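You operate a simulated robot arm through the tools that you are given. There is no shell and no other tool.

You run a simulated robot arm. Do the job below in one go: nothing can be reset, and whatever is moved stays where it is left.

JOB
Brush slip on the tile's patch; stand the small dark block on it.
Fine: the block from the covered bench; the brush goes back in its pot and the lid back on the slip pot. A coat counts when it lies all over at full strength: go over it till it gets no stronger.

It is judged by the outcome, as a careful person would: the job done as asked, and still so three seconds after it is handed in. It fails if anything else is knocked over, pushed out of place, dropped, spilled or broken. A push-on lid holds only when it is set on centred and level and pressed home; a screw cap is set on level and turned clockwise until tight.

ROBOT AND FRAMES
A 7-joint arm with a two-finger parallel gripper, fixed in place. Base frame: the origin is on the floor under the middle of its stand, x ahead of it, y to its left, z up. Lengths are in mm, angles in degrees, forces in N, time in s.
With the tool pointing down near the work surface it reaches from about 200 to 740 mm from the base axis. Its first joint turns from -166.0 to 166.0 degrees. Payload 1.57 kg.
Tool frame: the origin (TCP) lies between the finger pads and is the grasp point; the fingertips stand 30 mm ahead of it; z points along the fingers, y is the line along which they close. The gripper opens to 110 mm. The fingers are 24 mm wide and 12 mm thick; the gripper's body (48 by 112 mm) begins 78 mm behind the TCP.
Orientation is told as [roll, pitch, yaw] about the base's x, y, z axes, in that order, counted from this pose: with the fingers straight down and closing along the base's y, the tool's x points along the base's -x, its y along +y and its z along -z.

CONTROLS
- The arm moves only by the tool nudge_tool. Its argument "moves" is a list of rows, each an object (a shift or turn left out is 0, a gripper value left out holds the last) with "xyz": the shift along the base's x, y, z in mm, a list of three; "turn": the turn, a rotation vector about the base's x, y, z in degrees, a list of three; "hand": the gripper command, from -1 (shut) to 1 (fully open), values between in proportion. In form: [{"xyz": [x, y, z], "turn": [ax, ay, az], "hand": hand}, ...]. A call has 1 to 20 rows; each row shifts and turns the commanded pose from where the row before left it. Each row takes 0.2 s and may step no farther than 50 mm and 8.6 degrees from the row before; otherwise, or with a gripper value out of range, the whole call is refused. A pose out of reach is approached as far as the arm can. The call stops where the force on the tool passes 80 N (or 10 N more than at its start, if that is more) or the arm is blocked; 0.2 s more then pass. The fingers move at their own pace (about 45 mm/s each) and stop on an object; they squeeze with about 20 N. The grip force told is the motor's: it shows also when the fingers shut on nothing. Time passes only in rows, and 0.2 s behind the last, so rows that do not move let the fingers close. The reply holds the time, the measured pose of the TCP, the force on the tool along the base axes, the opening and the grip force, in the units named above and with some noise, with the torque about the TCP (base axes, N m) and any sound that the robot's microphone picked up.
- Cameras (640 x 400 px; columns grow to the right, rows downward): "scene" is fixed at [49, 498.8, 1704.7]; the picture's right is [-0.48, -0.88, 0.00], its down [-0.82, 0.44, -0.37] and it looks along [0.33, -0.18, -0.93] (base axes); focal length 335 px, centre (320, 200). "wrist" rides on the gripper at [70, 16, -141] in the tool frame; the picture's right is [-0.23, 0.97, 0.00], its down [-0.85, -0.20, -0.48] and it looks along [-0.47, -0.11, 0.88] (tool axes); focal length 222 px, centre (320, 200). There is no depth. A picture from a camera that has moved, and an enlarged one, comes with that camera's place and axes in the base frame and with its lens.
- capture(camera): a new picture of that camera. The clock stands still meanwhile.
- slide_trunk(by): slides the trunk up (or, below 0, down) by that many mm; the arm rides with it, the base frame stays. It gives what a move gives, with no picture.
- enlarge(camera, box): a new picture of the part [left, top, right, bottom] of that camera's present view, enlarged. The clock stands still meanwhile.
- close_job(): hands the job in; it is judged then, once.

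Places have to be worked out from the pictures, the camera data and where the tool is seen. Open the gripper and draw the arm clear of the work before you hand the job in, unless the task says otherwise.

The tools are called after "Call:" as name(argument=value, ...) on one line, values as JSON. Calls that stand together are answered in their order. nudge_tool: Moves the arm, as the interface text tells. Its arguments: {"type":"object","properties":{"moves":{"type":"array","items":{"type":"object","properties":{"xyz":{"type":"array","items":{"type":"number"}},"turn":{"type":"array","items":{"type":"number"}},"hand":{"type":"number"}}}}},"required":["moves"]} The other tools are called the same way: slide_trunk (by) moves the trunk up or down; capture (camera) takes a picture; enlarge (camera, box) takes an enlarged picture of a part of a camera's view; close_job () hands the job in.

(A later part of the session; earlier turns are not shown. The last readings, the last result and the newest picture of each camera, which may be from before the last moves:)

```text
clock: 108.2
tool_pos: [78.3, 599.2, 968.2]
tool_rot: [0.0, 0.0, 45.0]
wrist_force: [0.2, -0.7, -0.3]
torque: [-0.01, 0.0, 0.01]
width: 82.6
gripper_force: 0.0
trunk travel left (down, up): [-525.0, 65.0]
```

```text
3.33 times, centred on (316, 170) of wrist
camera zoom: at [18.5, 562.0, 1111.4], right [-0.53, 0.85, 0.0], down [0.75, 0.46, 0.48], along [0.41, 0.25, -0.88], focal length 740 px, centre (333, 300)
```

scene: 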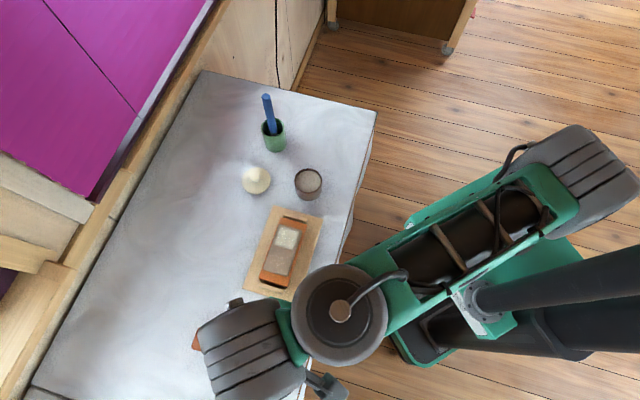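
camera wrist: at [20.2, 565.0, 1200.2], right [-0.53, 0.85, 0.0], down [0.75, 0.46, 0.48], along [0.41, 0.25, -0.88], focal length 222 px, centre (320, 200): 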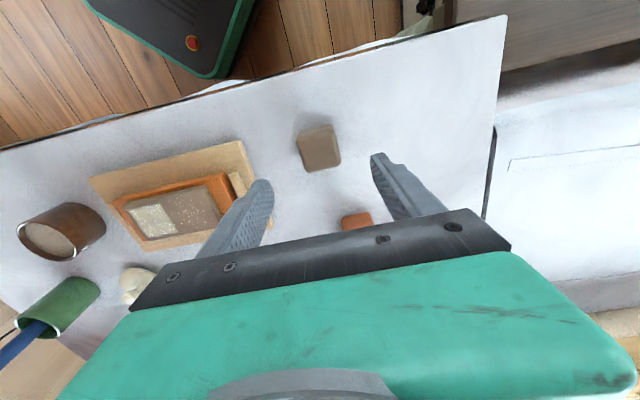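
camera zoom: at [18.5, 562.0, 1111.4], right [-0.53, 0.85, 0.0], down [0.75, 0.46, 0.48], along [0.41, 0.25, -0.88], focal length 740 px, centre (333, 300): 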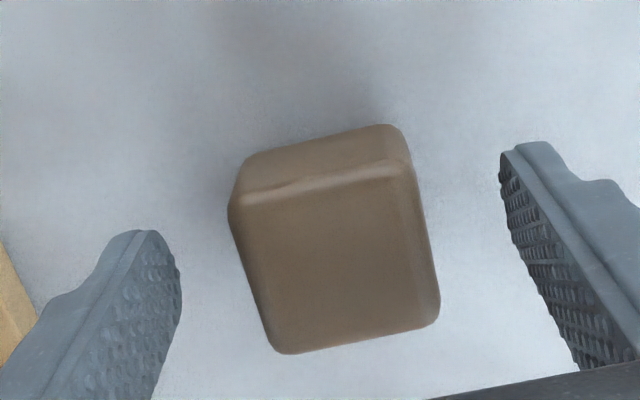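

The block is about 1.7 mm off toward one finger; I nudge and close on it.

Call:
nudge_tool(moves=[{"xyz": [-1.8, 0.4, -1], "hand": 0.5}, {"hand": 0.1}, {"hand": -0.3}, {"hand": -1}, {"hand": -1}, {"hand": -1}, {"hand": -1}])

Call:
enlarge(camera="wrist", box=[220, 110, 412, 230])

```text
clock: 109.8
tool_pos: [77.9, 598.8, 969.1]
tool_rot: [0.0, 0.0, 45.1]
wrist_force: [0.3, -0.4, -0.2]
torque: [0.0, -0.01, 0.01]
width: 43.8
gripper_force: 20.0
trunk travel left (down, up): [-525.0, 65.0]
```

```text
3.33 times, centred on (316, 170) of wrist
camera zoom: at [17.2, 562.1, 1110.4], right [-0.53, 0.85, 0.0], down [0.75, 0.46, 0.48], along [0.41, 0.25, -0.88], focal length 740 px, centre (333, 300)
```

zoom: 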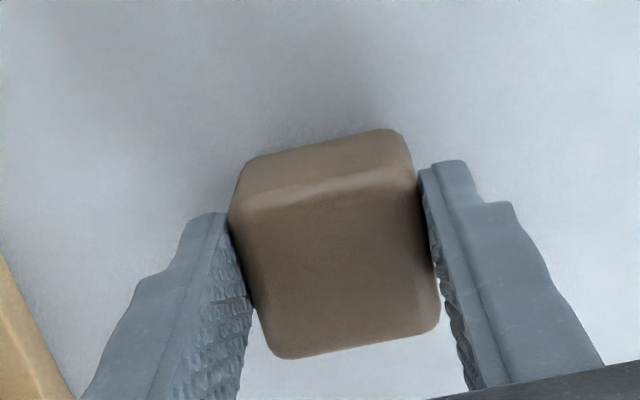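

The block is held (43.8 mm). I lift it and carry it over the coated square near (266, 470), staying high, then look.

Call:
nudge_tool(moves=[{"xyz": [0, 0, 3], "hand": -1}, {"xyz": [0, 0, 20]}, {"xyz": [0, 0, 40]}, {"xyz": [0, 0, 40]}, {"xyz": [31.4, -21.4, 0]}, {"xyz": [31.4, -21.4, 0]}, {"xyz": [31.4, -21.4, 0]}, {"xyz": [31.4, -21.4, 0]}, {"xyz": [31.4, -21.4, 0]}, {"xyz": [31.4, -21.4, 0]}, {"xyz": [0, 0, -20]}, {"xyz": [0, 0, 0]}])

Call:
capture(camera="wrist")

Call:
enlarge(camera="wrist", box=[220, 60, 412, 180])

Call:
enlarge(camera="scene", box=[228, 190, 356, 270])

```text
clock: 112.4
tool_pos: [265.8, 471.9, 1047.8]
tool_rot: [0.0, 0.0, 45.0]
wrist_force: [-0.2, -0.2, -1.5]
torque: [0.02, -0.01, 0.01]
width: 43.3
gripper_force: 20.2
trunk travel left (down, up): [-525.0, 65.0]
```

```text
taken
camera wrist: at [205.7, 435.1, 1190.6], right [-0.53, 0.85, 0.0], down [0.75, 0.46, 0.48], along [0.41, 0.25, -0.88], focal length 222 px, centre (320, 200)
```

wrist: 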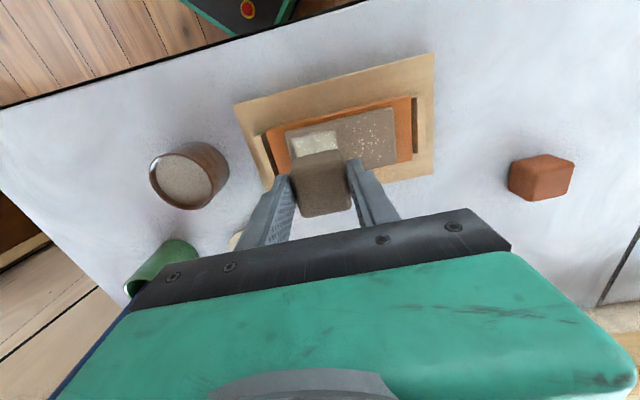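

```text
3.33 times, centred on (316, 120) of wrist
camera zoom: at [205.7, 435.1, 1190.6], right [-0.53, 0.85, 0.0], down [0.75, 0.46, 0.48], along [0.41, 0.25, -0.88], focal length 740 px, centre (333, 467)
```

zoom: 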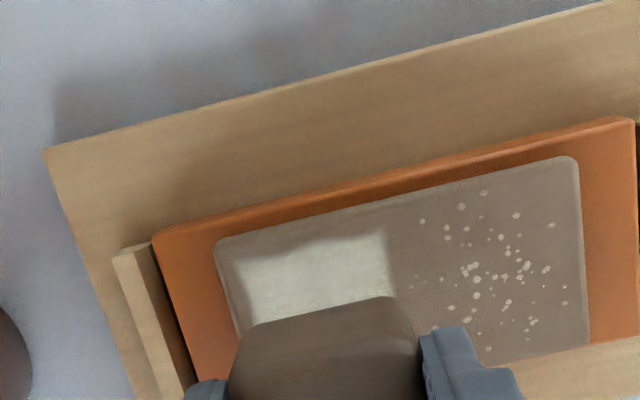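

```text
5.00 times, centred on (292, 230) of scene
camera zoom: at [49.0, 498.8, 1704.7], right [-0.48, -0.88, 0.0], down [-0.82, 0.44, -0.37], along [0.33, -0.18, -0.93], focal length 1674 px, centre (460, 50)
```

zoom: 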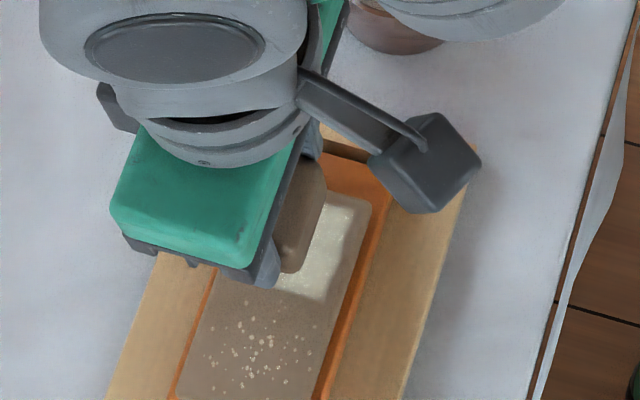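

The block hangs over the coated square, slightly toward the wall side. I correct by (−1.2, −2.7) and lower to about 12 mm above the patch for a closer check.

Call:
nudge_tool(moves=[{"xyz": [-1.2, -2.7, -10], "hand": -1}, {"xyz": [0, 0, -12]}, {"xyz": [0, 0, -8]}, {"xyz": [0, 0, 0]}])

Call:
enlarge(camera="wrist", box=[220, 80, 412, 200])

Call:
enlarge(camera="scene", box=[252, 200, 332, 250])

```text
clock: 113.4
tool_pos: [264.6, 469.8, 1017.1]
tool_rot: [0.0, 0.0, 45.0]
wrist_force: [0.2, -0.7, -1.6]
torque: [0.03, -0.04, -0.01]
width: 43.5
gripper_force: 20.3
trunk travel left (down, up): [-525.0, 65.0]
```

```text
3.33 times, centred on (316, 140) of wrist
camera zoom: at [203.8, 431.5, 1160.0], right [-0.53, 0.85, 0.0], down [0.75, 0.46, 0.48], along [0.41, 0.25, -0.88], focal length 740 px, centre (333, 400)
```

zoom: 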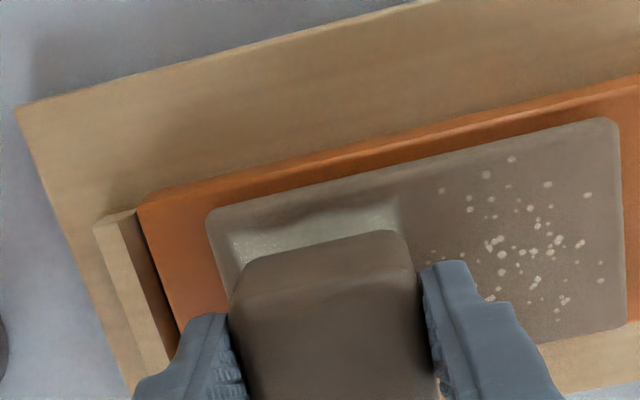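

```text
8.00 times, centred on (292, 225) of scene
camera zoom: at [49.0, 498.8, 1704.7], right [-0.48, -0.88, 0.0], down [-0.82, 0.44, -0.37], along [0.33, -0.18, -0.93], focal length 2678 px, centre (544, 0)
```

zoom: 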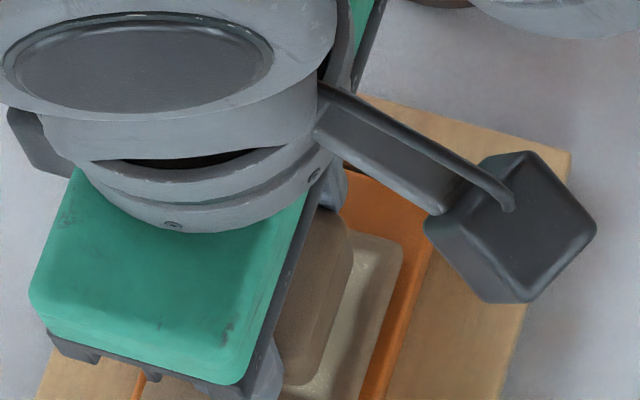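

I zoom in closer to judge the block's edges against the coated square before setting down.

Call:
enlarge(camera="wrist", box=[276, 130, 356, 180])

Call:
enlarge(camera="wrist", box=[270, 160, 366, 220])

```text
8.00 times, centred on (316, 155) of wrist
camera zoom: at [203.8, 431.5, 1160.0], right [-0.53, 0.85, 0.0], down [0.75, 0.46, 0.48], along [0.41, 0.25, -0.88], focal length 1777 px, centre (352, 560)
```

zoom: 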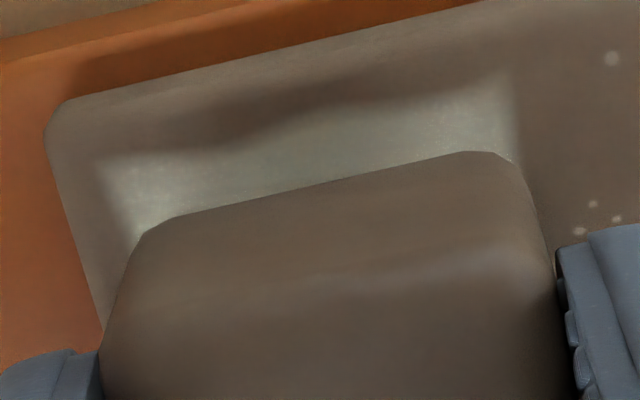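

```text
6.67 times, centred on (318, 190) of wrist
camera zoom: at [203.8, 431.5, 1160.0], right [-0.53, 0.85, 0.0], down [0.75, 0.46, 0.48], along [0.41, 0.25, -0.88], focal length 1481 px, centre (333, 267)
```

zoom: 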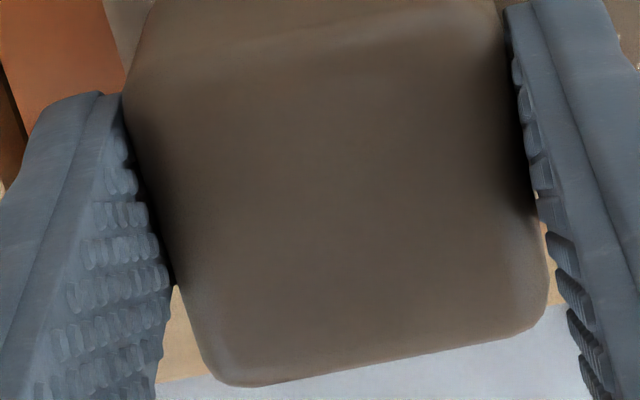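

The block is within about 1 mm of the coated square's centre and level with it. I nudge (+0.7, −0.7) and lower in small steps to contact.

Call:
nudge_tool(moves=[{"xyz": [0.7, -0.7, -4], "hand": -1}, {"xyz": [0, 0, -3]}, {"xyz": [0, 0, 0]}])

Call:
nudge_tool(moves=[{"xyz": [0, 0, -1.5], "hand": -1}, {"xyz": [0, 0, 0]}])

Call:
nudge_tool(moves=[{"xyz": [0, 0, -1.5], "hand": -1}, {"xyz": [0, 0, 0]}])

```text
clock: 114.2
tool_pos: [266.0, 467.7, 1012.1]
tool_rot: [0.1, -0.2, 45.0]
wrist_force: [1.1, -1.0, 11.3]
torque: [-0.25, 0.08, 0.04]
width: 43.5
gripper_force: 19.8
trunk travel left (down, up): [-525.0, 65.0]
```

```text
clock: 114.8
tool_pos: [266.5, 467.5, 1011.1]
tool_rot: [0.1, -0.4, 45.0]
wrist_force: [0.8, 2.1, 18.8]
torque: [0.04, -0.04, 0.0]
width: 43.8
gripper_force: 20.2
trunk travel left (down, up): [-525.0, 65.0]
```

```text
clock: 115.4
tool_pos: [264.6, 466.8, 1009.2]
tool_rot: [0.0, -0.1, 45.1]
wrist_force: [3.1, 3.2, 17.8]
torque: [0.12, -0.11, -0.03]
width: 43.9
gripper_force: 19.7
trunk travel left (down, up): [-525.0, 65.0]
```

The block is seated (about 18 N). I ease off slightly, open the fingers evenly and check before rising.

Call:
nudge_tool(moves=[{"xyz": [0, 0, 1.5], "hand": -1}, {"xyz": [0, 0, 0]}, {"hand": -0.1}, {"hand": 0.1}, {"hand": 0.3}, {"hand": 0.5}, {"hand": 0.5}])

Call:
enlarge(camera="wrist", box=[220, 80, 412, 200])

Call:
enlarge(camera="wrist", box=[220, 110, 412, 230])

```text
clock: 117.0
tool_pos: [265.9, 466.9, 1010.4]
tool_rot: [0.0, 0.0, 45.0]
wrist_force: [0.0, 0.1, -0.3]
torque: [-0.01, 0.03, -0.03]
width: 82.4
gripper_force: 0.1
trunk travel left (down, up): [-525.0, 65.0]
```

```text
3.33 times, centred on (316, 140) of wrist
camera zoom: at [204.8, 430.4, 1152.8], right [-0.53, 0.85, 0.0], down [0.75, 0.46, 0.48], along [0.41, 0.25, -0.88], focal length 740 px, centre (333, 400)
```

zoom: 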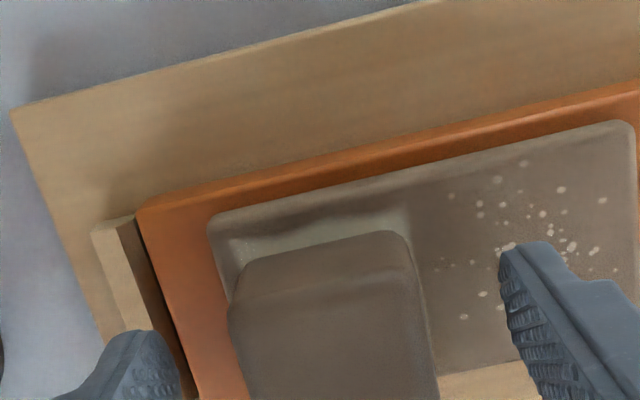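

```text
3.33 times, centred on (316, 170) of wrist
camera zoom: at [204.8, 430.4, 1152.8], right [-0.53, 0.85, 0.0], down [0.75, 0.46, 0.48], along [0.41, 0.25, -0.88], focal length 740 px, centre (333, 300)
```

zoom: 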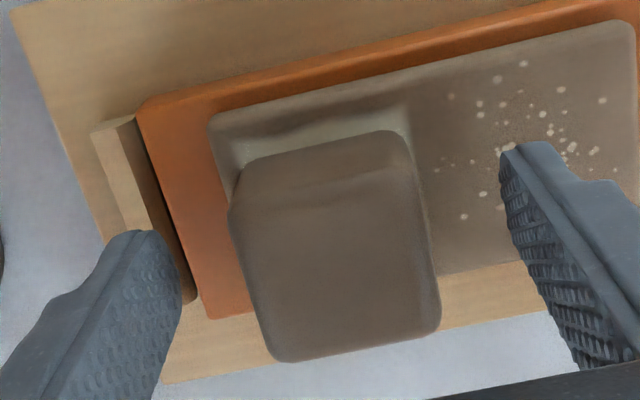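

The block stands on the coated square. I rise straight up and take pictures to confirm it's level and centred.

Call:
nudge_tool(moves=[{"xyz": [0, 0, 20], "hand": 0.5}, {"xyz": [0, 0, 40]}, {"xyz": [0, 0, 40]}, {"xyz": [35, 35, 0]}, {"xyz": [30, 30, 20]}, {"xyz": [0, 0, 0]}])

Call:
enlarge(camera="wrist", box=[230, 20, 422, 140])

Call:
enlarge(camera="scene", box=[236, 190, 332, 250])

```text
clock: 118.4
tool_pos: [331.3, 531.4, 1131.2]
tool_rot: [0.0, 0.0, 45.0]
wrist_force: [0.4, 0.5, 0.7]
torque: [0.03, -0.03, -0.03]
width: 82.3
gripper_force: 0.0
trunk travel left (down, up): [-525.0, 65.0]
```

```text
3.33 times, centred on (326, 80) of wrist
camera zoom: at [271.4, 493.8, 1273.8], right [-0.53, 0.85, 0.0], down [0.75, 0.46, 0.48], along [0.41, 0.25, -0.88], focal length 740 px, centre (300, 600)
```

zoom: 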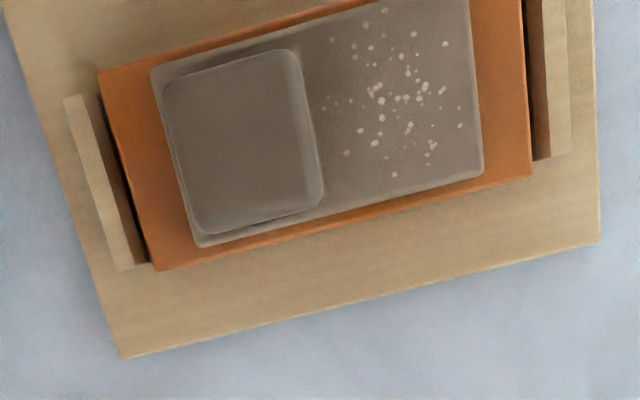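

```text
6.67 times, centred on (284, 220) of scene
camera zoom: at [49.0, 498.8, 1704.7], right [-0.48, -0.88, 0.0], down [-0.82, 0.44, -0.37], along [0.33, -0.18, -0.93], focal length 2232 px, centre (560, 67)
```

zoom: 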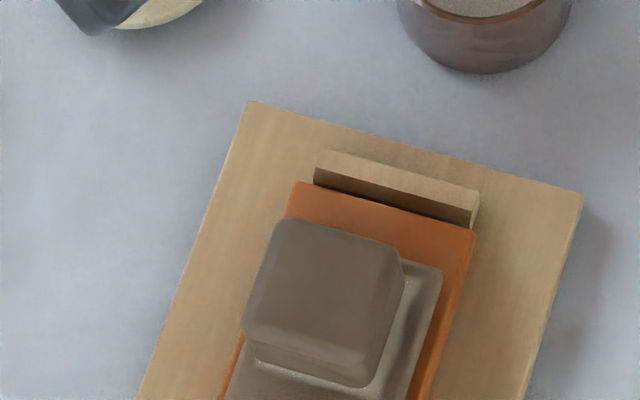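

The block stands flat on the coated square. Now the lid: I turn back to 0° and move above the lid at (450, 455), then check alignment.

Call:
nudge_tool(moves=[{"xyz": [19.8, -12.7, 0], "turn": [0, 0, -7.5], "hand": 0.2}, {"xyz": [19.8, -12.7, 0], "turn": [0, 0, -7.5]}, {"xyz": [19.8, -12.7, 0], "turn": [0, 0, -7.5]}, {"xyz": [19.8, -12.7, 0], "turn": [0, 0, -7.5]}, {"xyz": [19.8, -12.7, 0], "turn": [0, 0, -7.5]}, {"xyz": [19.8, -12.7, 0], "turn": [0, 0, -7.5]}, {"xyz": [0, 0, -40]}, {"xyz": [0, 0, -40]}, {"xyz": [0, 0, -20]}, {"xyz": [0, 0, 0]}])

Call:
capture(camera="wrist")

Call:
enlarge(camera="wrist", box=[220, 110, 412, 230])

```text
clock: 120.6
tool_pos: [449.6, 458.4, 1028.4]
tool_rot: [0.0, -0.1, 0.1]
wrist_force: [-1.0, 0.3, 0.0]
torque: [0.02, -0.03, -0.04]
width: 65.9
gripper_force: 0.2
trunk travel left (down, up): [-525.0, 65.0]
```

```text
taken
camera wrist: at [380.2, 474.2, 1170.0], right [0.23, 0.97, 0.0], down [0.85, -0.2, 0.48], along [0.47, -0.11, -0.88], focal length 222 px, centre (320, 200)
```

wrist: 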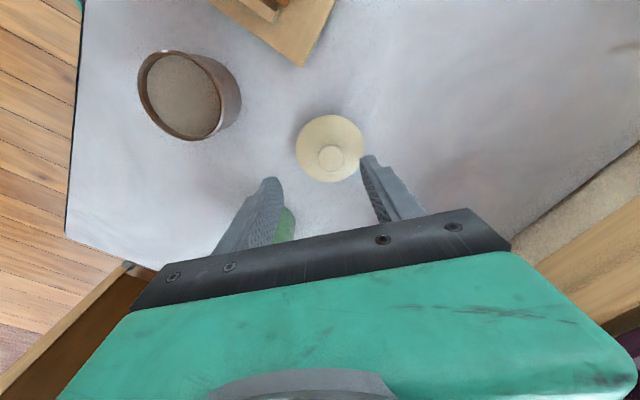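

```text
3.33 times, centred on (316, 170) of wrist
camera zoom: at [380.2, 474.2, 1170.0], right [0.23, 0.97, 0.0], down [0.85, -0.2, 0.48], along [0.47, -0.11, -0.88], focal length 740 px, centre (333, 300)
```

zoom: 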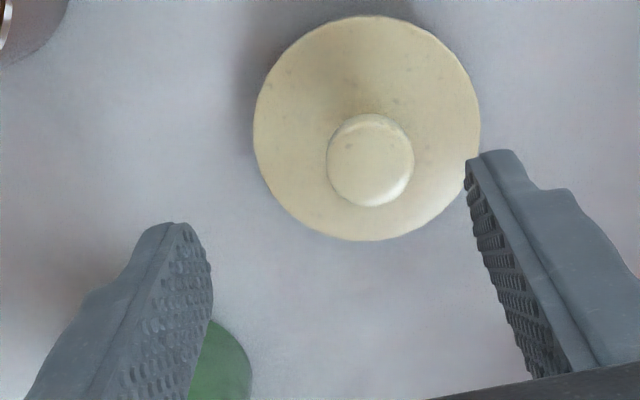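

The lid is about 12 mm further in +y than where I released it (still flat and upright). I shift +11.7 mm in y, lower to just above the knob, and check.

Call:
nudge_tool(moves=[{"xyz": [0.5, 11.7, 0], "hand": 0.4}, {"xyz": [0, 0, -20]}, {"xyz": [0, 0, -18]}, {"xyz": [0, 0, -8]}, {"xyz": [0, 0, 0]}])

Call:
enlarge(camera="wrist", box=[220, 110, 412, 230])

Call:
enlarge(camera="scene", box=[200, 140, 328, 220])

```text
clock: 121.8
tool_pos: [450.8, 468.7, 982.9]
tool_rot: [0.0, 0.0, 0.1]
wrist_force: [0.0, 0.1, 0.8]
torque: [-0.01, 0.02, -0.02]
width: 77.0
gripper_force: 0.1
trunk travel left (down, up): [-525.0, 65.0]
```

```text
3.33 times, centred on (316, 170) of wrist
camera zoom: at [381.2, 485.3, 1125.2], right [0.23, 0.97, 0.0], down [0.85, -0.2, 0.48], along [0.47, -0.11, -0.88], focal length 740 px, centre (333, 300)
```

zoom: 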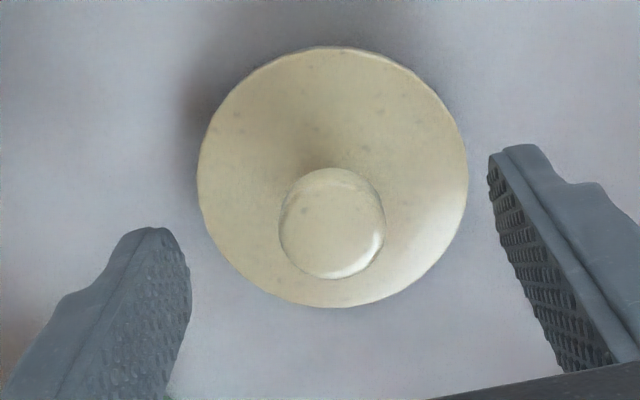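

```text
5.00 times, centred on (264, 180) of scene
camera zoom: at [49.0, 498.8, 1704.7], right [-0.48, -0.88, 0.0], down [-0.82, 0.44, -0.37], along [0.33, -0.18, -0.93], focal length 1674 px, centre (600, 300)
```

zoom: 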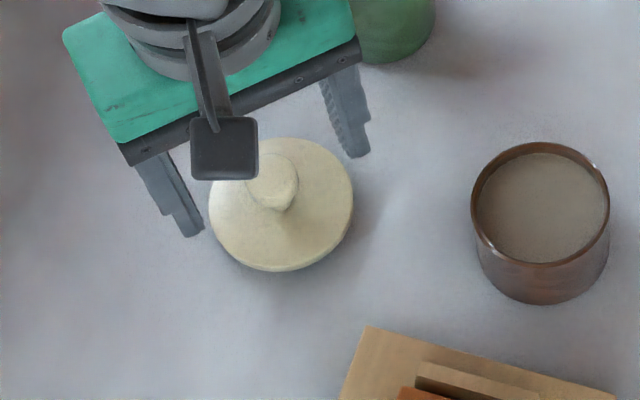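

The knob is at the same place in view as at the first grasp. I descend 16.5 mm and close on it.

Call:
nudge_tool(moves=[{"xyz": [0, 0, -9], "hand": 0.4}, {"xyz": [0, 0, -7.3]}, {"xyz": [0, 0, 0]}, {"hand": 0}, {"hand": -0.4}, {"hand": -1}, {"hand": -1}, {"hand": -1}, {"hand": -1}])

Call:
enlarge(camera="wrist", box=[220, 110, 412, 230])

```text
clock: 123.8
tool_pos: [449.7, 467.6, 966.8]
tool_rot: [0.0, 0.0, 0.0]
wrist_force: [0.4, 0.1, -0.1]
torque: [-0.01, 0.0, -0.02]
width: 24.9
gripper_force: 20.1
trunk travel left (down, up): [-525.0, 65.0]
```

```text
3.33 times, centred on (316, 170) of wrist
camera zoom: at [381.0, 484.8, 1109.1], right [0.23, 0.97, 0.0], down [0.85, -0.2, 0.48], along [0.47, -0.11, -0.88], focal length 740 px, centre (333, 300)
```

zoom: 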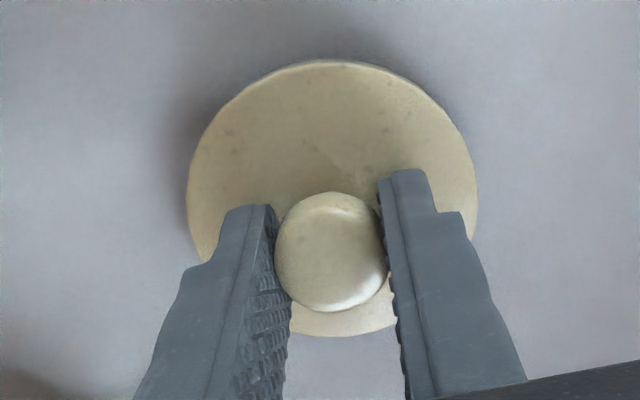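

Grip on the knob matches the first one (24.9 mm). I lift and carry the lid back over the slip pot, then check centring.

Call:
nudge_tool(moves=[{"xyz": [0, 0, 10], "hand": -1}, {"xyz": [0, 0, 40]}, {"xyz": [0, 0, 40]}, {"xyz": [-20.1, -26.9, 0]}, {"xyz": [-20.1, -26.9, 0]}, {"xyz": [-20.1, -26.8, 0]}, {"xyz": [-20.1, -26.8, 0]}, {"xyz": [0, 0, -25]}, {"xyz": [0, 0, 0]}])

Call:
capture(camera="wrist")

Call:
enlarge(camera="wrist", box=[240, 80, 400, 180])

Call:
enlarge(camera="scene", box=[252, 130, 348, 190])

```text
clock: 125.8
tool_pos: [370.5, 360.2, 1031.0]
tool_rot: [0.0, 0.1, -0.1]
wrist_force: [-0.1, 0.3, -0.3]
torque: [-0.03, 0.04, 0.01]
width: 24.7
gripper_force: 19.5
trunk travel left (down, up): [-525.0, 65.0]
```

```text
taken
camera wrist: at [301.8, 377.6, 1174.0], right [0.23, 0.97, 0.0], down [0.86, -0.2, 0.48], along [0.47, -0.11, -0.88], focal length 222 px, centre (320, 200)
```

wrist: 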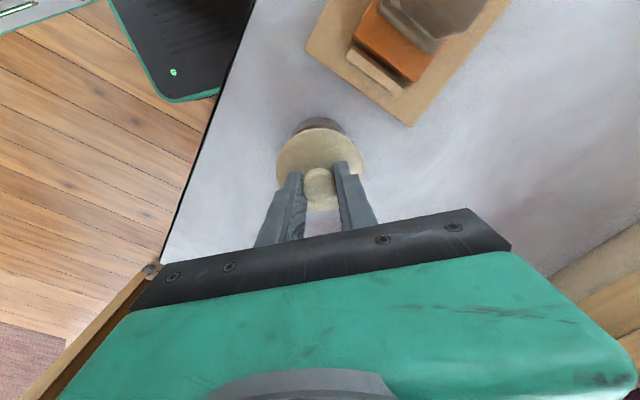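

```text
4.00 times, centred on (320, 130) of wrist
camera zoom: at [301.8, 377.6, 1174.0], right [0.23, 0.97, 0.0], down [0.86, -0.2, 0.48], along [0.47, -0.11, -0.88], focal length 888 px, centre (320, 480)
```

zoom: 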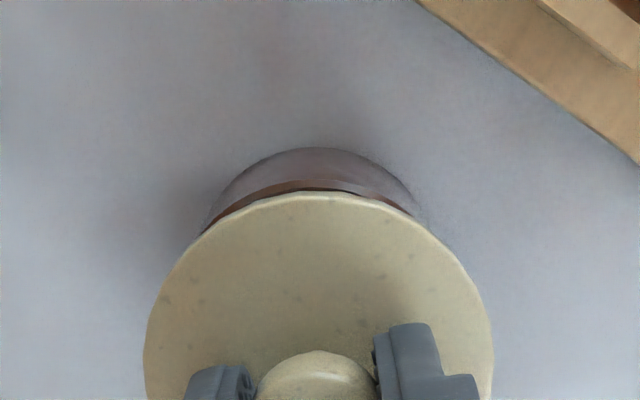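

```text
6.67 times, centred on (300, 160) of scene
camera zoom: at [49.0, 498.8, 1704.7], right [-0.48, -0.88, 0.0], down [-0.82, 0.44, -0.37], along [0.33, -0.18, -0.93], focal length 2232 px, centre (453, 467)
```

zoom: 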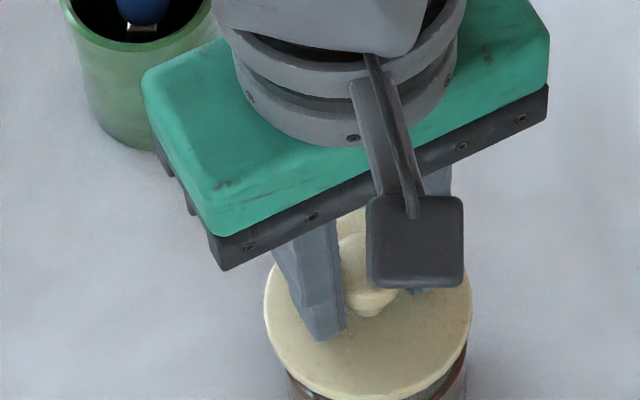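

The lid is above the pot. Since the brush presses may have shifted the pot slightly, I'll back up to the earlier viewpoint (TCP ≈ (451, 403, 1234)) and compare the pot's place with the original picture before setting the lid.

Call:
nudge_tool(moves=[{"xyz": [0, 0, 40], "hand": -1}, {"xyz": [0, 0, 45]}, {"xyz": [0, 0, 45]}, {"xyz": [0, 0, 45]}, {"xyz": [40, 21, 20]}, {"xyz": [40.5, 21.5, 7]}, {"xyz": [0, 0, 0]}, {"xyz": [0, 0, 0]}])

Call:
enlarge(camera="wrist", box=[220, 20, 412, 140])

Call:
enlarge(camera="scene", box=[260, 150, 356, 210])

```text
clock: 127.6
tool_pos: [449.3, 402.8, 1234.9]
tool_rot: [0.0, -0.1, -0.1]
wrist_force: [-0.8, -0.4, 0.1]
torque: [-0.01, -0.02, 0.0]
width: 24.7
gripper_force: 20.5
trunk travel left (down, up): [-525.0, 65.0]
```

```text
3.33 times, centred on (316, 80) of wrist
camera zoom: at [379.8, 420.3, 1377.6], right [0.23, 0.97, 0.0], down [0.85, -0.2, 0.48], along [0.47, -0.11, -0.88], focal length 740 px, centre (333, 600)
```

zoom: 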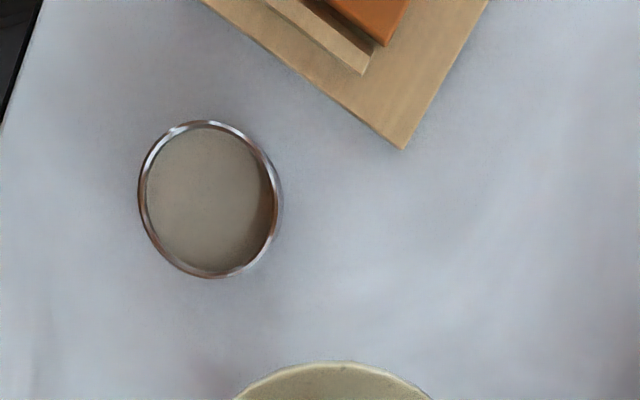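

```text
6.67 times, centred on (308, 180) of scene
camera zoom: at [49.0, 498.8, 1704.7], right [-0.48, -0.88, 0.0], down [-0.82, 0.44, -0.37], along [0.33, -0.18, -0.93], focal length 2232 px, centre (400, 333)
```

zoom: 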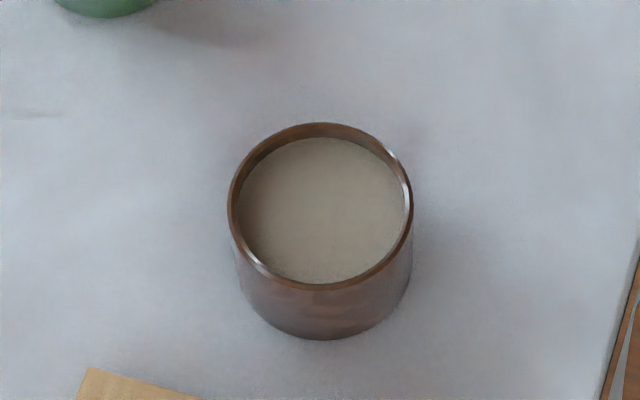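

Comparing with the original picture, the pot is within about 1 mm of its first place. I go back over it and lower to about 8 mm above seating.

Call:
nudge_tool(moves=[{"xyz": [-40.6, -21.2, 0], "hand": -1}, {"xyz": [-40.6, -21.3, 0]}, {"xyz": [0, 0, -45]}, {"xyz": [0, 0, -45]}, {"xyz": [0, 0, -45]}, {"xyz": [0, 0, -45]}, {"xyz": [0, 0, -24]}, {"xyz": [0, 0, -10]}, {"xyz": [0, 0, 0]}, {"xyz": [0, 0, 0]}])

Call:
enlarge(camera="wrist", box=[220, 110, 412, 230])

Call:
enlarge(camera="scene", box=[260, 140, 356, 200])

```text
clock: 129.8
tool_pos: [366.8, 360.8, 1021.1]
tool_rot: [0.0, 0.1, 0.0]
wrist_force: [-0.6, 0.2, -0.5]
torque: [-0.02, 0.01, 0.01]
width: 24.7
gripper_force: 20.4
trunk travel left (down, up): [-525.0, 65.0]
```

```text
3.33 times, centred on (316, 170) of wrist
camera zoom: at [296.3, 376.3, 1164.2], right [0.23, 0.97, 0.0], down [0.85, -0.2, 0.48], along [0.47, -0.11, -0.88], focal length 740 px, centre (333, 300)
```

zoom: 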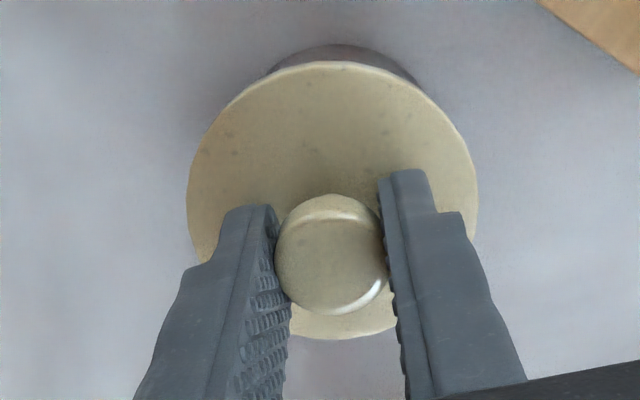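

```text
6.67 times, centred on (308, 170) of scene
camera zoom: at [49.0, 498.8, 1704.7], right [-0.48, -0.88, 0.0], down [-0.82, 0.44, -0.37], along [0.33, -0.18, -0.93], focal length 2232 px, centre (400, 400)
```

zoom: 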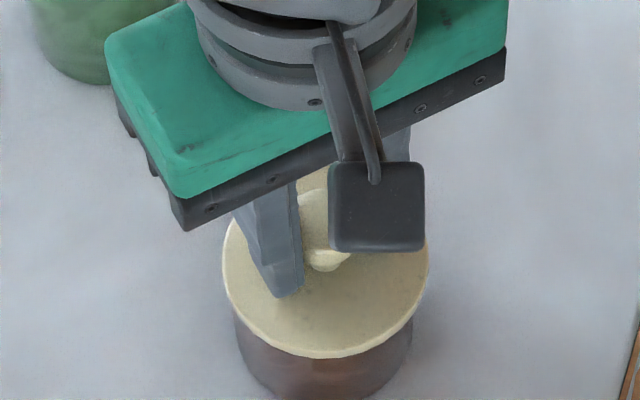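

The pose reads about 3.7 mm short in x of the original seating pose (369.9, 360.4). I correct and recheck.

Call:
nudge_tool(moves=[{"xyz": [3.7, 0.4, 0], "hand": -1}, {"xyz": [0, 0, 0]}, {"xyz": [0, 0, 0]}])

Call:
enlarge(camera="wrist", box=[220, 110, 412, 230])

Call:
enlarge(camera="scene", box=[260, 140, 356, 200])

```text
clock: 130.6
tool_pos: [370.7, 361.5, 1020.8]
tool_rot: [0.1, 0.0, -0.1]
wrist_force: [-0.3, -0.8, 0.3]
torque: [0.0, 0.01, 0.0]
width: 24.8
gripper_force: 19.9
trunk travel left (down, up): [-525.0, 65.0]
```

```text
3.33 times, centred on (316, 170) of wrist
camera zoom: at [300.5, 377.3, 1164.4], right [0.23, 0.97, 0.0], down [0.85, -0.2, 0.48], along [0.47, -0.11, -0.88], focal length 740 px, centre (333, 300)
```

zoom: 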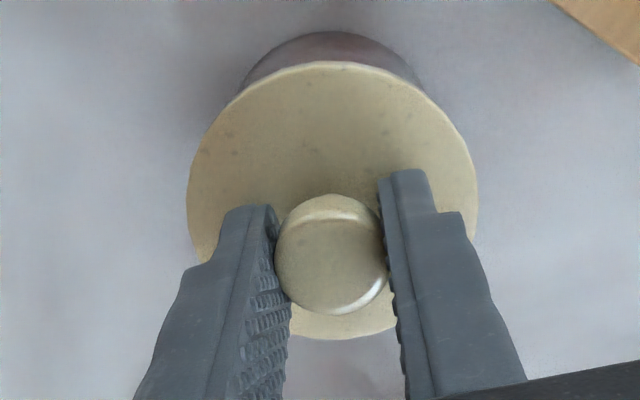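

```text
6.67 times, centred on (308, 170) of scene
camera zoom: at [49.0, 498.8, 1704.7], right [-0.48, -0.88, 0.0], down [-0.82, 0.44, -0.37], along [0.33, -0.18, -0.93], focal length 2232 px, centre (400, 400)
```

zoom: 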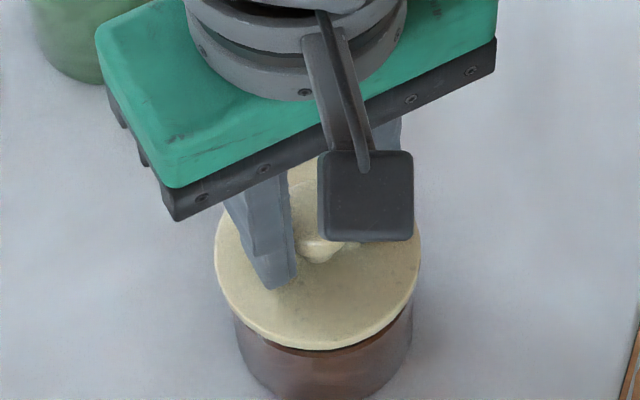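

The pose now matches the original grip pose to 0.1 mm in x and y, 12 mm above the seat. I lower onto the rim in steps.

Call:
nudge_tool(moves=[{"xyz": [0, 0, -5], "hand": -1}, {"xyz": [0, 0, -3.5]}, {"xyz": [0, 0, 0]}])

Call:
nudge_tool(moves=[{"xyz": [0, 0, -1.5], "hand": -1}, {"xyz": [0, 0, 0]}])

Call:
nudge_tool(moves=[{"xyz": [0, 0, -1.2], "hand": -1}, {"xyz": [0, 0, 0]}])

```text
clock: 131.4
tool_pos: [369.4, 360.1, 1014.1]
tool_rot: [0.0, 0.0, 0.0]
wrist_force: [0.5, -0.1, 0.3]
torque: [0.02, 0.03, 0.02]
width: 24.5
gripper_force: 19.9
trunk travel left (down, up): [-525.0, 65.0]
```

```text
clock: 132.0
tool_pos: [370.8, 360.8, 1013.0]
tool_rot: [0.1, 0.0, 0.0]
wrist_force: [-0.4, -0.2, 0.1]
torque: [-0.02, -0.01, 0.01]
width: 24.8
gripper_force: 20.0
trunk travel left (down, up): [-525.0, 65.0]
```

```text
clock: 132.6
tool_pos: [371.8, 360.5, 1010.5]
tool_rot: [0.0, 0.0, 0.1]
wrist_force: [0.0, 0.2, 0.4]
torque: [0.0, 0.02, 0.0]
width: 24.4
gripper_force: 20.4
trunk travel left (down, up): [-525.0, 65.0]
```

No contact yet at about 1011; continuing by 1 mm steps.

Call:
nudge_tool(moves=[{"xyz": [0, 0, -1], "hand": -1}, {"xyz": [0, 0, 0]}])

Call:
nudge_tool(moves=[{"xyz": [0, 0, -1], "hand": -1}, {"xyz": [0, 0, 0]}])

Call:
enlarge(camera="wrist", box=[220, 110, 412, 230])

```text
clock: 133.2
tool_pos: [371.2, 359.4, 1011.5]
tool_rot: [0.0, -0.1, 0.0]
wrist_force: [-0.5, -0.4, 0.5]
torque: [0.04, 0.01, 0.01]
width: 24.4
gripper_force: 20.1
trunk travel left (down, up): [-525.0, 65.0]
```

```text
clock: 133.8
tool_pos: [371.9, 361.6, 1008.9]
tool_rot: [0.0, 0.0, 0.0]
wrist_force: [-1.1, 0.5, 0.4]
torque: [0.03, 0.04, 0.01]
width: 24.5
gripper_force: 20.0
trunk travel left (down, up): [-525.0, 65.0]
```

```text
3.33 times, centred on (316, 170) of wrist
camera zoom: at [302.4, 377.4, 1151.8], right [0.23, 0.97, 0.0], down [0.85, -0.2, 0.48], along [0.47, -0.11, -0.88], focal length 740 px, centre (333, 300)
```

zoom: 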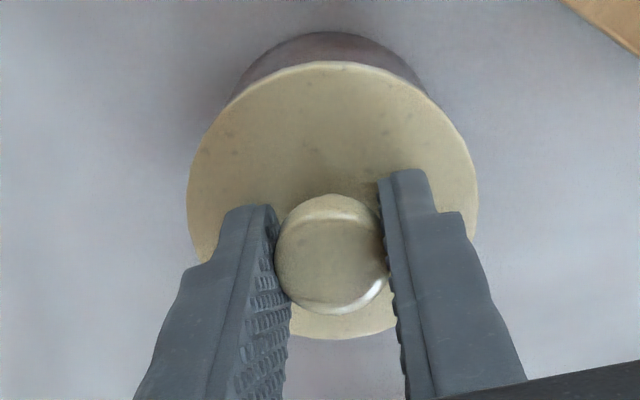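

The picture shows the lid about 2 mm too far in +x relative to the original view. I raise 2 mm, correct x by −1.9 mm and recheck.

Call:
nudge_tool(moves=[{"xyz": [0, 0, 2], "hand": -1}, {"xyz": [-1.9, 0, 0]}, {"xyz": [0, 0, -2]}, {"xyz": [0, 0, 0]}, {"xyz": [0, 0, 0]}])

Call:
enlarge(camera="wrist", box=[220, 110, 412, 230])

Call:
enlarge(camera="scene", box=[240, 120, 368, 200])

```text
clock: 135.0
tool_pos: [370.1, 361.7, 1009.3]
tool_rot: [0.1, 0.0, -0.1]
wrist_force: [-1.6, -6.9, 11.0]
torque: [-0.15, 0.03, 0.02]
width: 24.3
gripper_force: 19.7
trunk travel left (down, up): [-525.0, 65.0]
heard: snap
```

```text
3.33 times, centred on (316, 170) of wrist
camera zoom: at [300.6, 377.9, 1151.8], right [0.23, 0.97, 0.0], down [0.85, -0.2, 0.48], along [0.47, -0.11, -0.88], focal length 740 px, centre (333, 300)
```

zoom: 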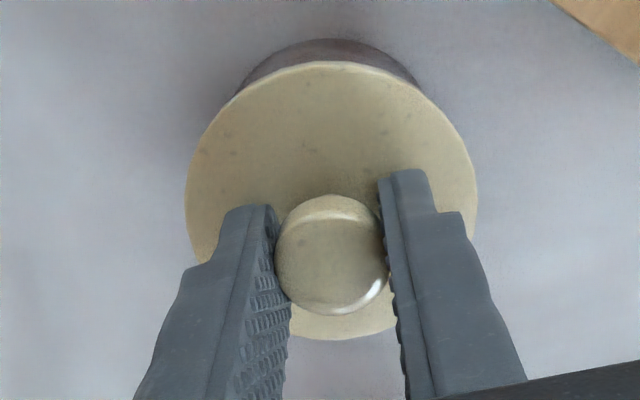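

```text
5.00 times, centred on (304, 160) of scene
camera zoom: at [49.0, 498.8, 1704.7], right [-0.48, -0.88, 0.0], down [-0.82, 0.44, -0.37], along [0.33, -0.18, -0.93], focal length 1674 px, centre (400, 400)
```

zoom: 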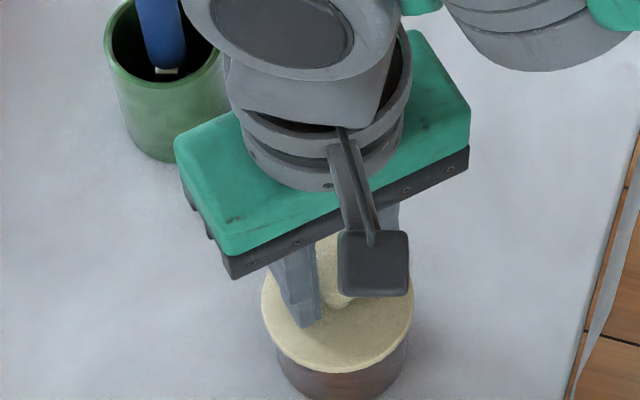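

A snap was heard: the lid has gone home, and the view matches the original. I press a little more to be sure, relieving the sideways force.

Call:
nudge_tool(moves=[{"xyz": [-0.1, -0.6, -0.8], "hand": -1}, {"xyz": [0, 0, 0]}])

Call:
nudge_tool(moves=[{"xyz": [0, 0, -1], "hand": -1}, {"xyz": [0, 0, 0]}])

```text
clock: 135.6
tool_pos: [370.4, 360.1, 1007.9]
tool_rot: [0.2, 0.0, 0.0]
wrist_force: [-3.7, -5.3, 16.2]
torque: [-0.07, -0.04, 0.01]
width: 24.5
gripper_force: 19.9
trunk travel left (down, up): [-525.0, 65.0]
```

```text
clock: 136.2
tool_pos: [370.7, 360.2, 1008.7]
tool_rot: [0.3, -0.2, 0.1]
wrist_force: [-2.6, -3.3, 26.7]
torque: [-0.09, 0.11, 0.01]
width: 24.6
gripper_force: 19.9
trunk travel left (down, up): [-525.0, 65.0]
```

Pressed to about 27 N without further movement. I ease the vertical force to near zero before releasing.

Call:
nudge_tool(moves=[{"xyz": [0, 0, 1.2], "hand": -1}, {"xyz": [0, 0, 0.8]}, {"xyz": [0, 0, 0]}])

```text
clock: 137.0
tool_pos: [370.4, 360.2, 1008.0]
tool_rot: [0.0, -0.1, 0.0]
wrist_force: [1.8, 4.7, 15.2]
torque: [0.1, -0.14, -0.04]
width: 24.3
gripper_force: 20.1
trunk travel left (down, up): [-525.0, 65.0]
```

Call:
nudge_tool(moves=[{"xyz": [0.1, 0.4, 0.8], "hand": -1}, {"xyz": [0, 0, 0]}])

```text
clock: 137.6
tool_pos: [370.7, 359.6, 1008.4]
tool_rot: [-0.1, -0.1, 0.0]
wrist_force: [1.7, 0.4, 9.0]
torque: [0.02, -0.07, 0.0]
width: 24.5
gripper_force: 20.4
trunk travel left (down, up): [-525.0, 65.0]
```

Forces are small now. I raise 0.6 mm more, open just a few millimetres, then lift a little so the fingertips clear the disk before opening wide.

Call:
nudge_tool(moves=[{"xyz": [0, 0, 0.6], "hand": -1}, {"hand": -0.42}, {"hand": -0.42}, {"xyz": [0, 0, 2]}, {"xyz": [0, 0, 3]}, {"xyz": [0, 0, 0]}])

Call:
enlarge(camera="wrist", box=[220, 110, 412, 230])

Call:
enlarge(camera="scene", box=[240, 120, 368, 200])

```text
clock: 139.0
tool_pos: [369.8, 360.7, 1014.4]
tool_rot: [0.0, 0.0, 0.0]
wrist_force: [0.0, -0.7, -0.9]
torque: [0.02, -0.06, 0.0]
width: 32.0
gripper_force: 0.0
trunk travel left (down, up): [-525.0, 65.0]
```

```text
3.33 times, centred on (316, 170) of wrist
camera zoom: at [300.9, 377.7, 1157.9], right [0.23, 0.97, 0.0], down [0.85, -0.2, 0.48], along [0.47, -0.11, -0.88], focal length 740 px, centre (333, 300)
```

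zoom: 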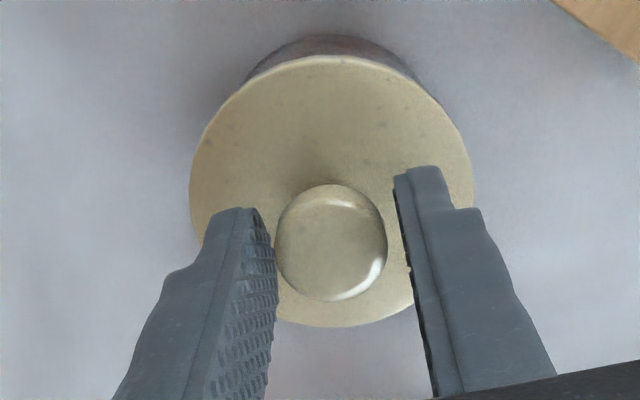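

```text
5.00 times, centred on (304, 160) of scene
camera zoom: at [49.0, 498.8, 1704.7], right [-0.48, -0.88, 0.0], down [-0.82, 0.44, -0.37], along [0.33, -0.18, -0.93], focal length 1674 px, centre (400, 400)
```

zoom: 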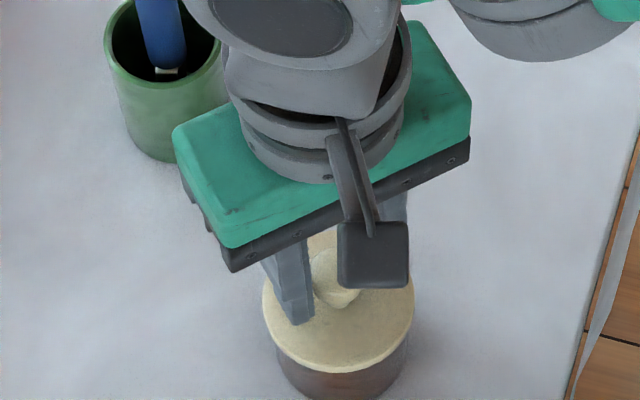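

Released cleanly with no further snap; the lid stays seated. I rise, open wider and inspect.

Call:
nudge_tool(moves=[{"xyz": [0, 0, 15], "hand": -0.3}, {"xyz": [0, 0, 30], "hand": 0}, {"xyz": [0, 0, 30]}, {"xyz": [0, 0, 30]}, {"xyz": [0, 0, 0]}])

Call:
enlarge(camera="wrist", box=[220, 90, 412, 210])

Call:
enlarge(camera="scene", box=[260, 140, 356, 200])

```text
clock: 140.2
tool_pos: [370.8, 362.2, 1120.4]
tool_rot: [0.0, 0.0, 0.0]
wrist_force: [-0.2, 0.4, -0.4]
torque: [0.02, -0.01, 0.01]
width: 55.1
gripper_force: 0.1
trunk travel left (down, up): [-525.0, 65.0]
```

```text
3.33 times, centred on (316, 150) of wrist
camera zoom: at [300.6, 377.9, 1262.8], right [0.23, 0.97, 0.0], down [0.85, -0.2, 0.48], along [0.47, -0.11, -0.88], focal length 740 px, centre (333, 367)
```

zoom: 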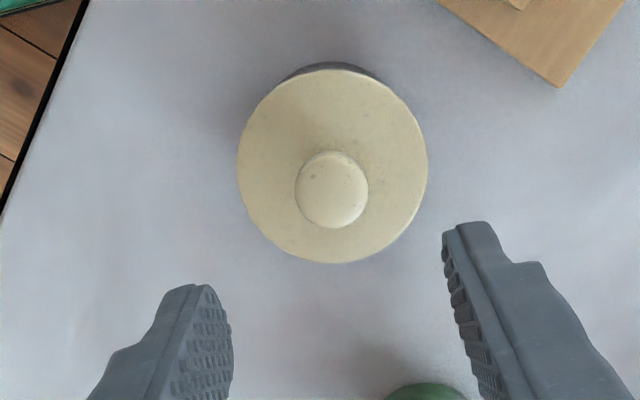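

```text
6.67 times, centred on (308, 170) of scene
camera zoom: at [49.0, 498.8, 1704.7], right [-0.48, -0.88, 0.0], down [-0.82, 0.44, -0.37], along [0.33, -0.18, -0.93], focal length 2232 px, centre (400, 400)
```

zoom: 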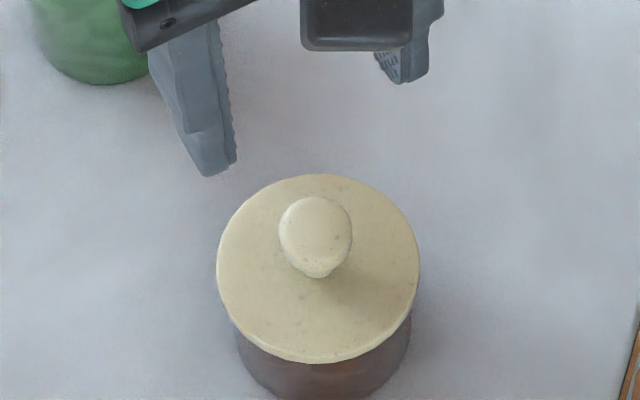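

The lid sits level and centred. As a last check that it is home, I'll press gently on the knob's top with closed fingers.

Call:
nudge_tool(moves=[{"xyz": [-0.9, -1.2, 0], "hand": -1}, {"hand": -1}, {"hand": -1}, {"hand": -1}, {"xyz": [0, 0, -40]}, {"xyz": [0, 0, -30]}, {"xyz": [0, 0, -10]}, {"xyz": [0, 0, 0]}])

Call:
enlarge(camera="wrist", box=[220, 90, 412, 210])

Call:
enlarge(camera="scene", box=[260, 140, 356, 200])

```text
clock: 142.0
tool_pos: [369.6, 359.9, 1040.5]
tool_rot: [0.1, 0.1, 0.0]
wrist_force: [-0.2, 0.0, 0.4]
torque: [-0.02, -0.02, 0.01]
width: 0.1
gripper_force: 19.6
trunk travel left (down, up): [-525.0, 65.0]
```

```text
3.33 times, centred on (316, 150) of wrist
camera zoom: at [300.1, 376.2, 1183.1], right [0.23, 0.97, 0.0], down [0.85, -0.2, 0.48], along [0.47, -0.11, -0.88], focal length 740 px, centre (333, 367)
```

zoom: 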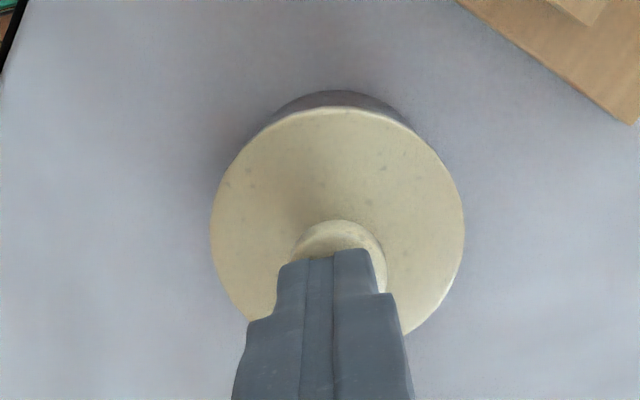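

```text
6.67 times, centred on (308, 170) of scene
camera zoom: at [49.0, 498.8, 1704.7], right [-0.48, -0.88, 0.0], down [-0.82, 0.44, -0.37], along [0.33, -0.18, -0.93], focal length 2232 px, centre (400, 400)
```

zoom: 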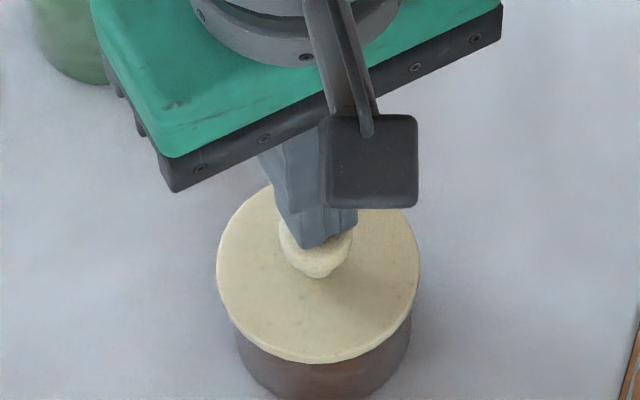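

Fingertips are just above the knob, about 2 mm short in y; I shift and press down in small steps.

Call:
nudge_tool(moves=[{"xyz": [0, 2, -5], "hand": -1}, {"xyz": [0, 0, -3]}, {"xyz": [0, 0, 0]}])

Call:
nudge_tool(moves=[{"xyz": [0, 0, -1.5], "hand": -1}, {"xyz": [0, 0, 0]}])

Call:
nudge_tool(moves=[{"xyz": [0, 0, -1.5], "hand": -1}, {"xyz": [0, 0, 0]}])

```text
clock: 142.8
tool_pos: [370.0, 361.1, 1037.2]
tool_rot: [0.4, -0.3, -0.1]
wrist_force: [-2.6, -11.2, 40.6]
torque: [-0.32, 0.23, -0.01]
width: 0.0
gripper_force: 19.4
trunk travel left (down, up): [-525.0, 65.0]
```

```text
clock: 143.4
tool_pos: [368.0, 359.6, 1036.9]
tool_rot: [0.6, -0.5, -0.1]
wrist_force: [-0.9, -8.4, 56.2]
torque: [-0.3, 0.22, 0.0]
width: 0.0
gripper_force: 20.3
trunk travel left (down, up): [-525.0, 65.0]
```

```text
clock: 144.0
tool_pos: [369.4, 360.5, 1036.3]
tool_rot: [0.7, -0.6, 0.0]
wrist_force: [-0.2, -10.7, 61.6]
torque: [-0.37, 0.27, 0.05]
width: 0.1
gripper_force: 20.0
trunk travel left (down, up): [-525.0, 65.0]
```

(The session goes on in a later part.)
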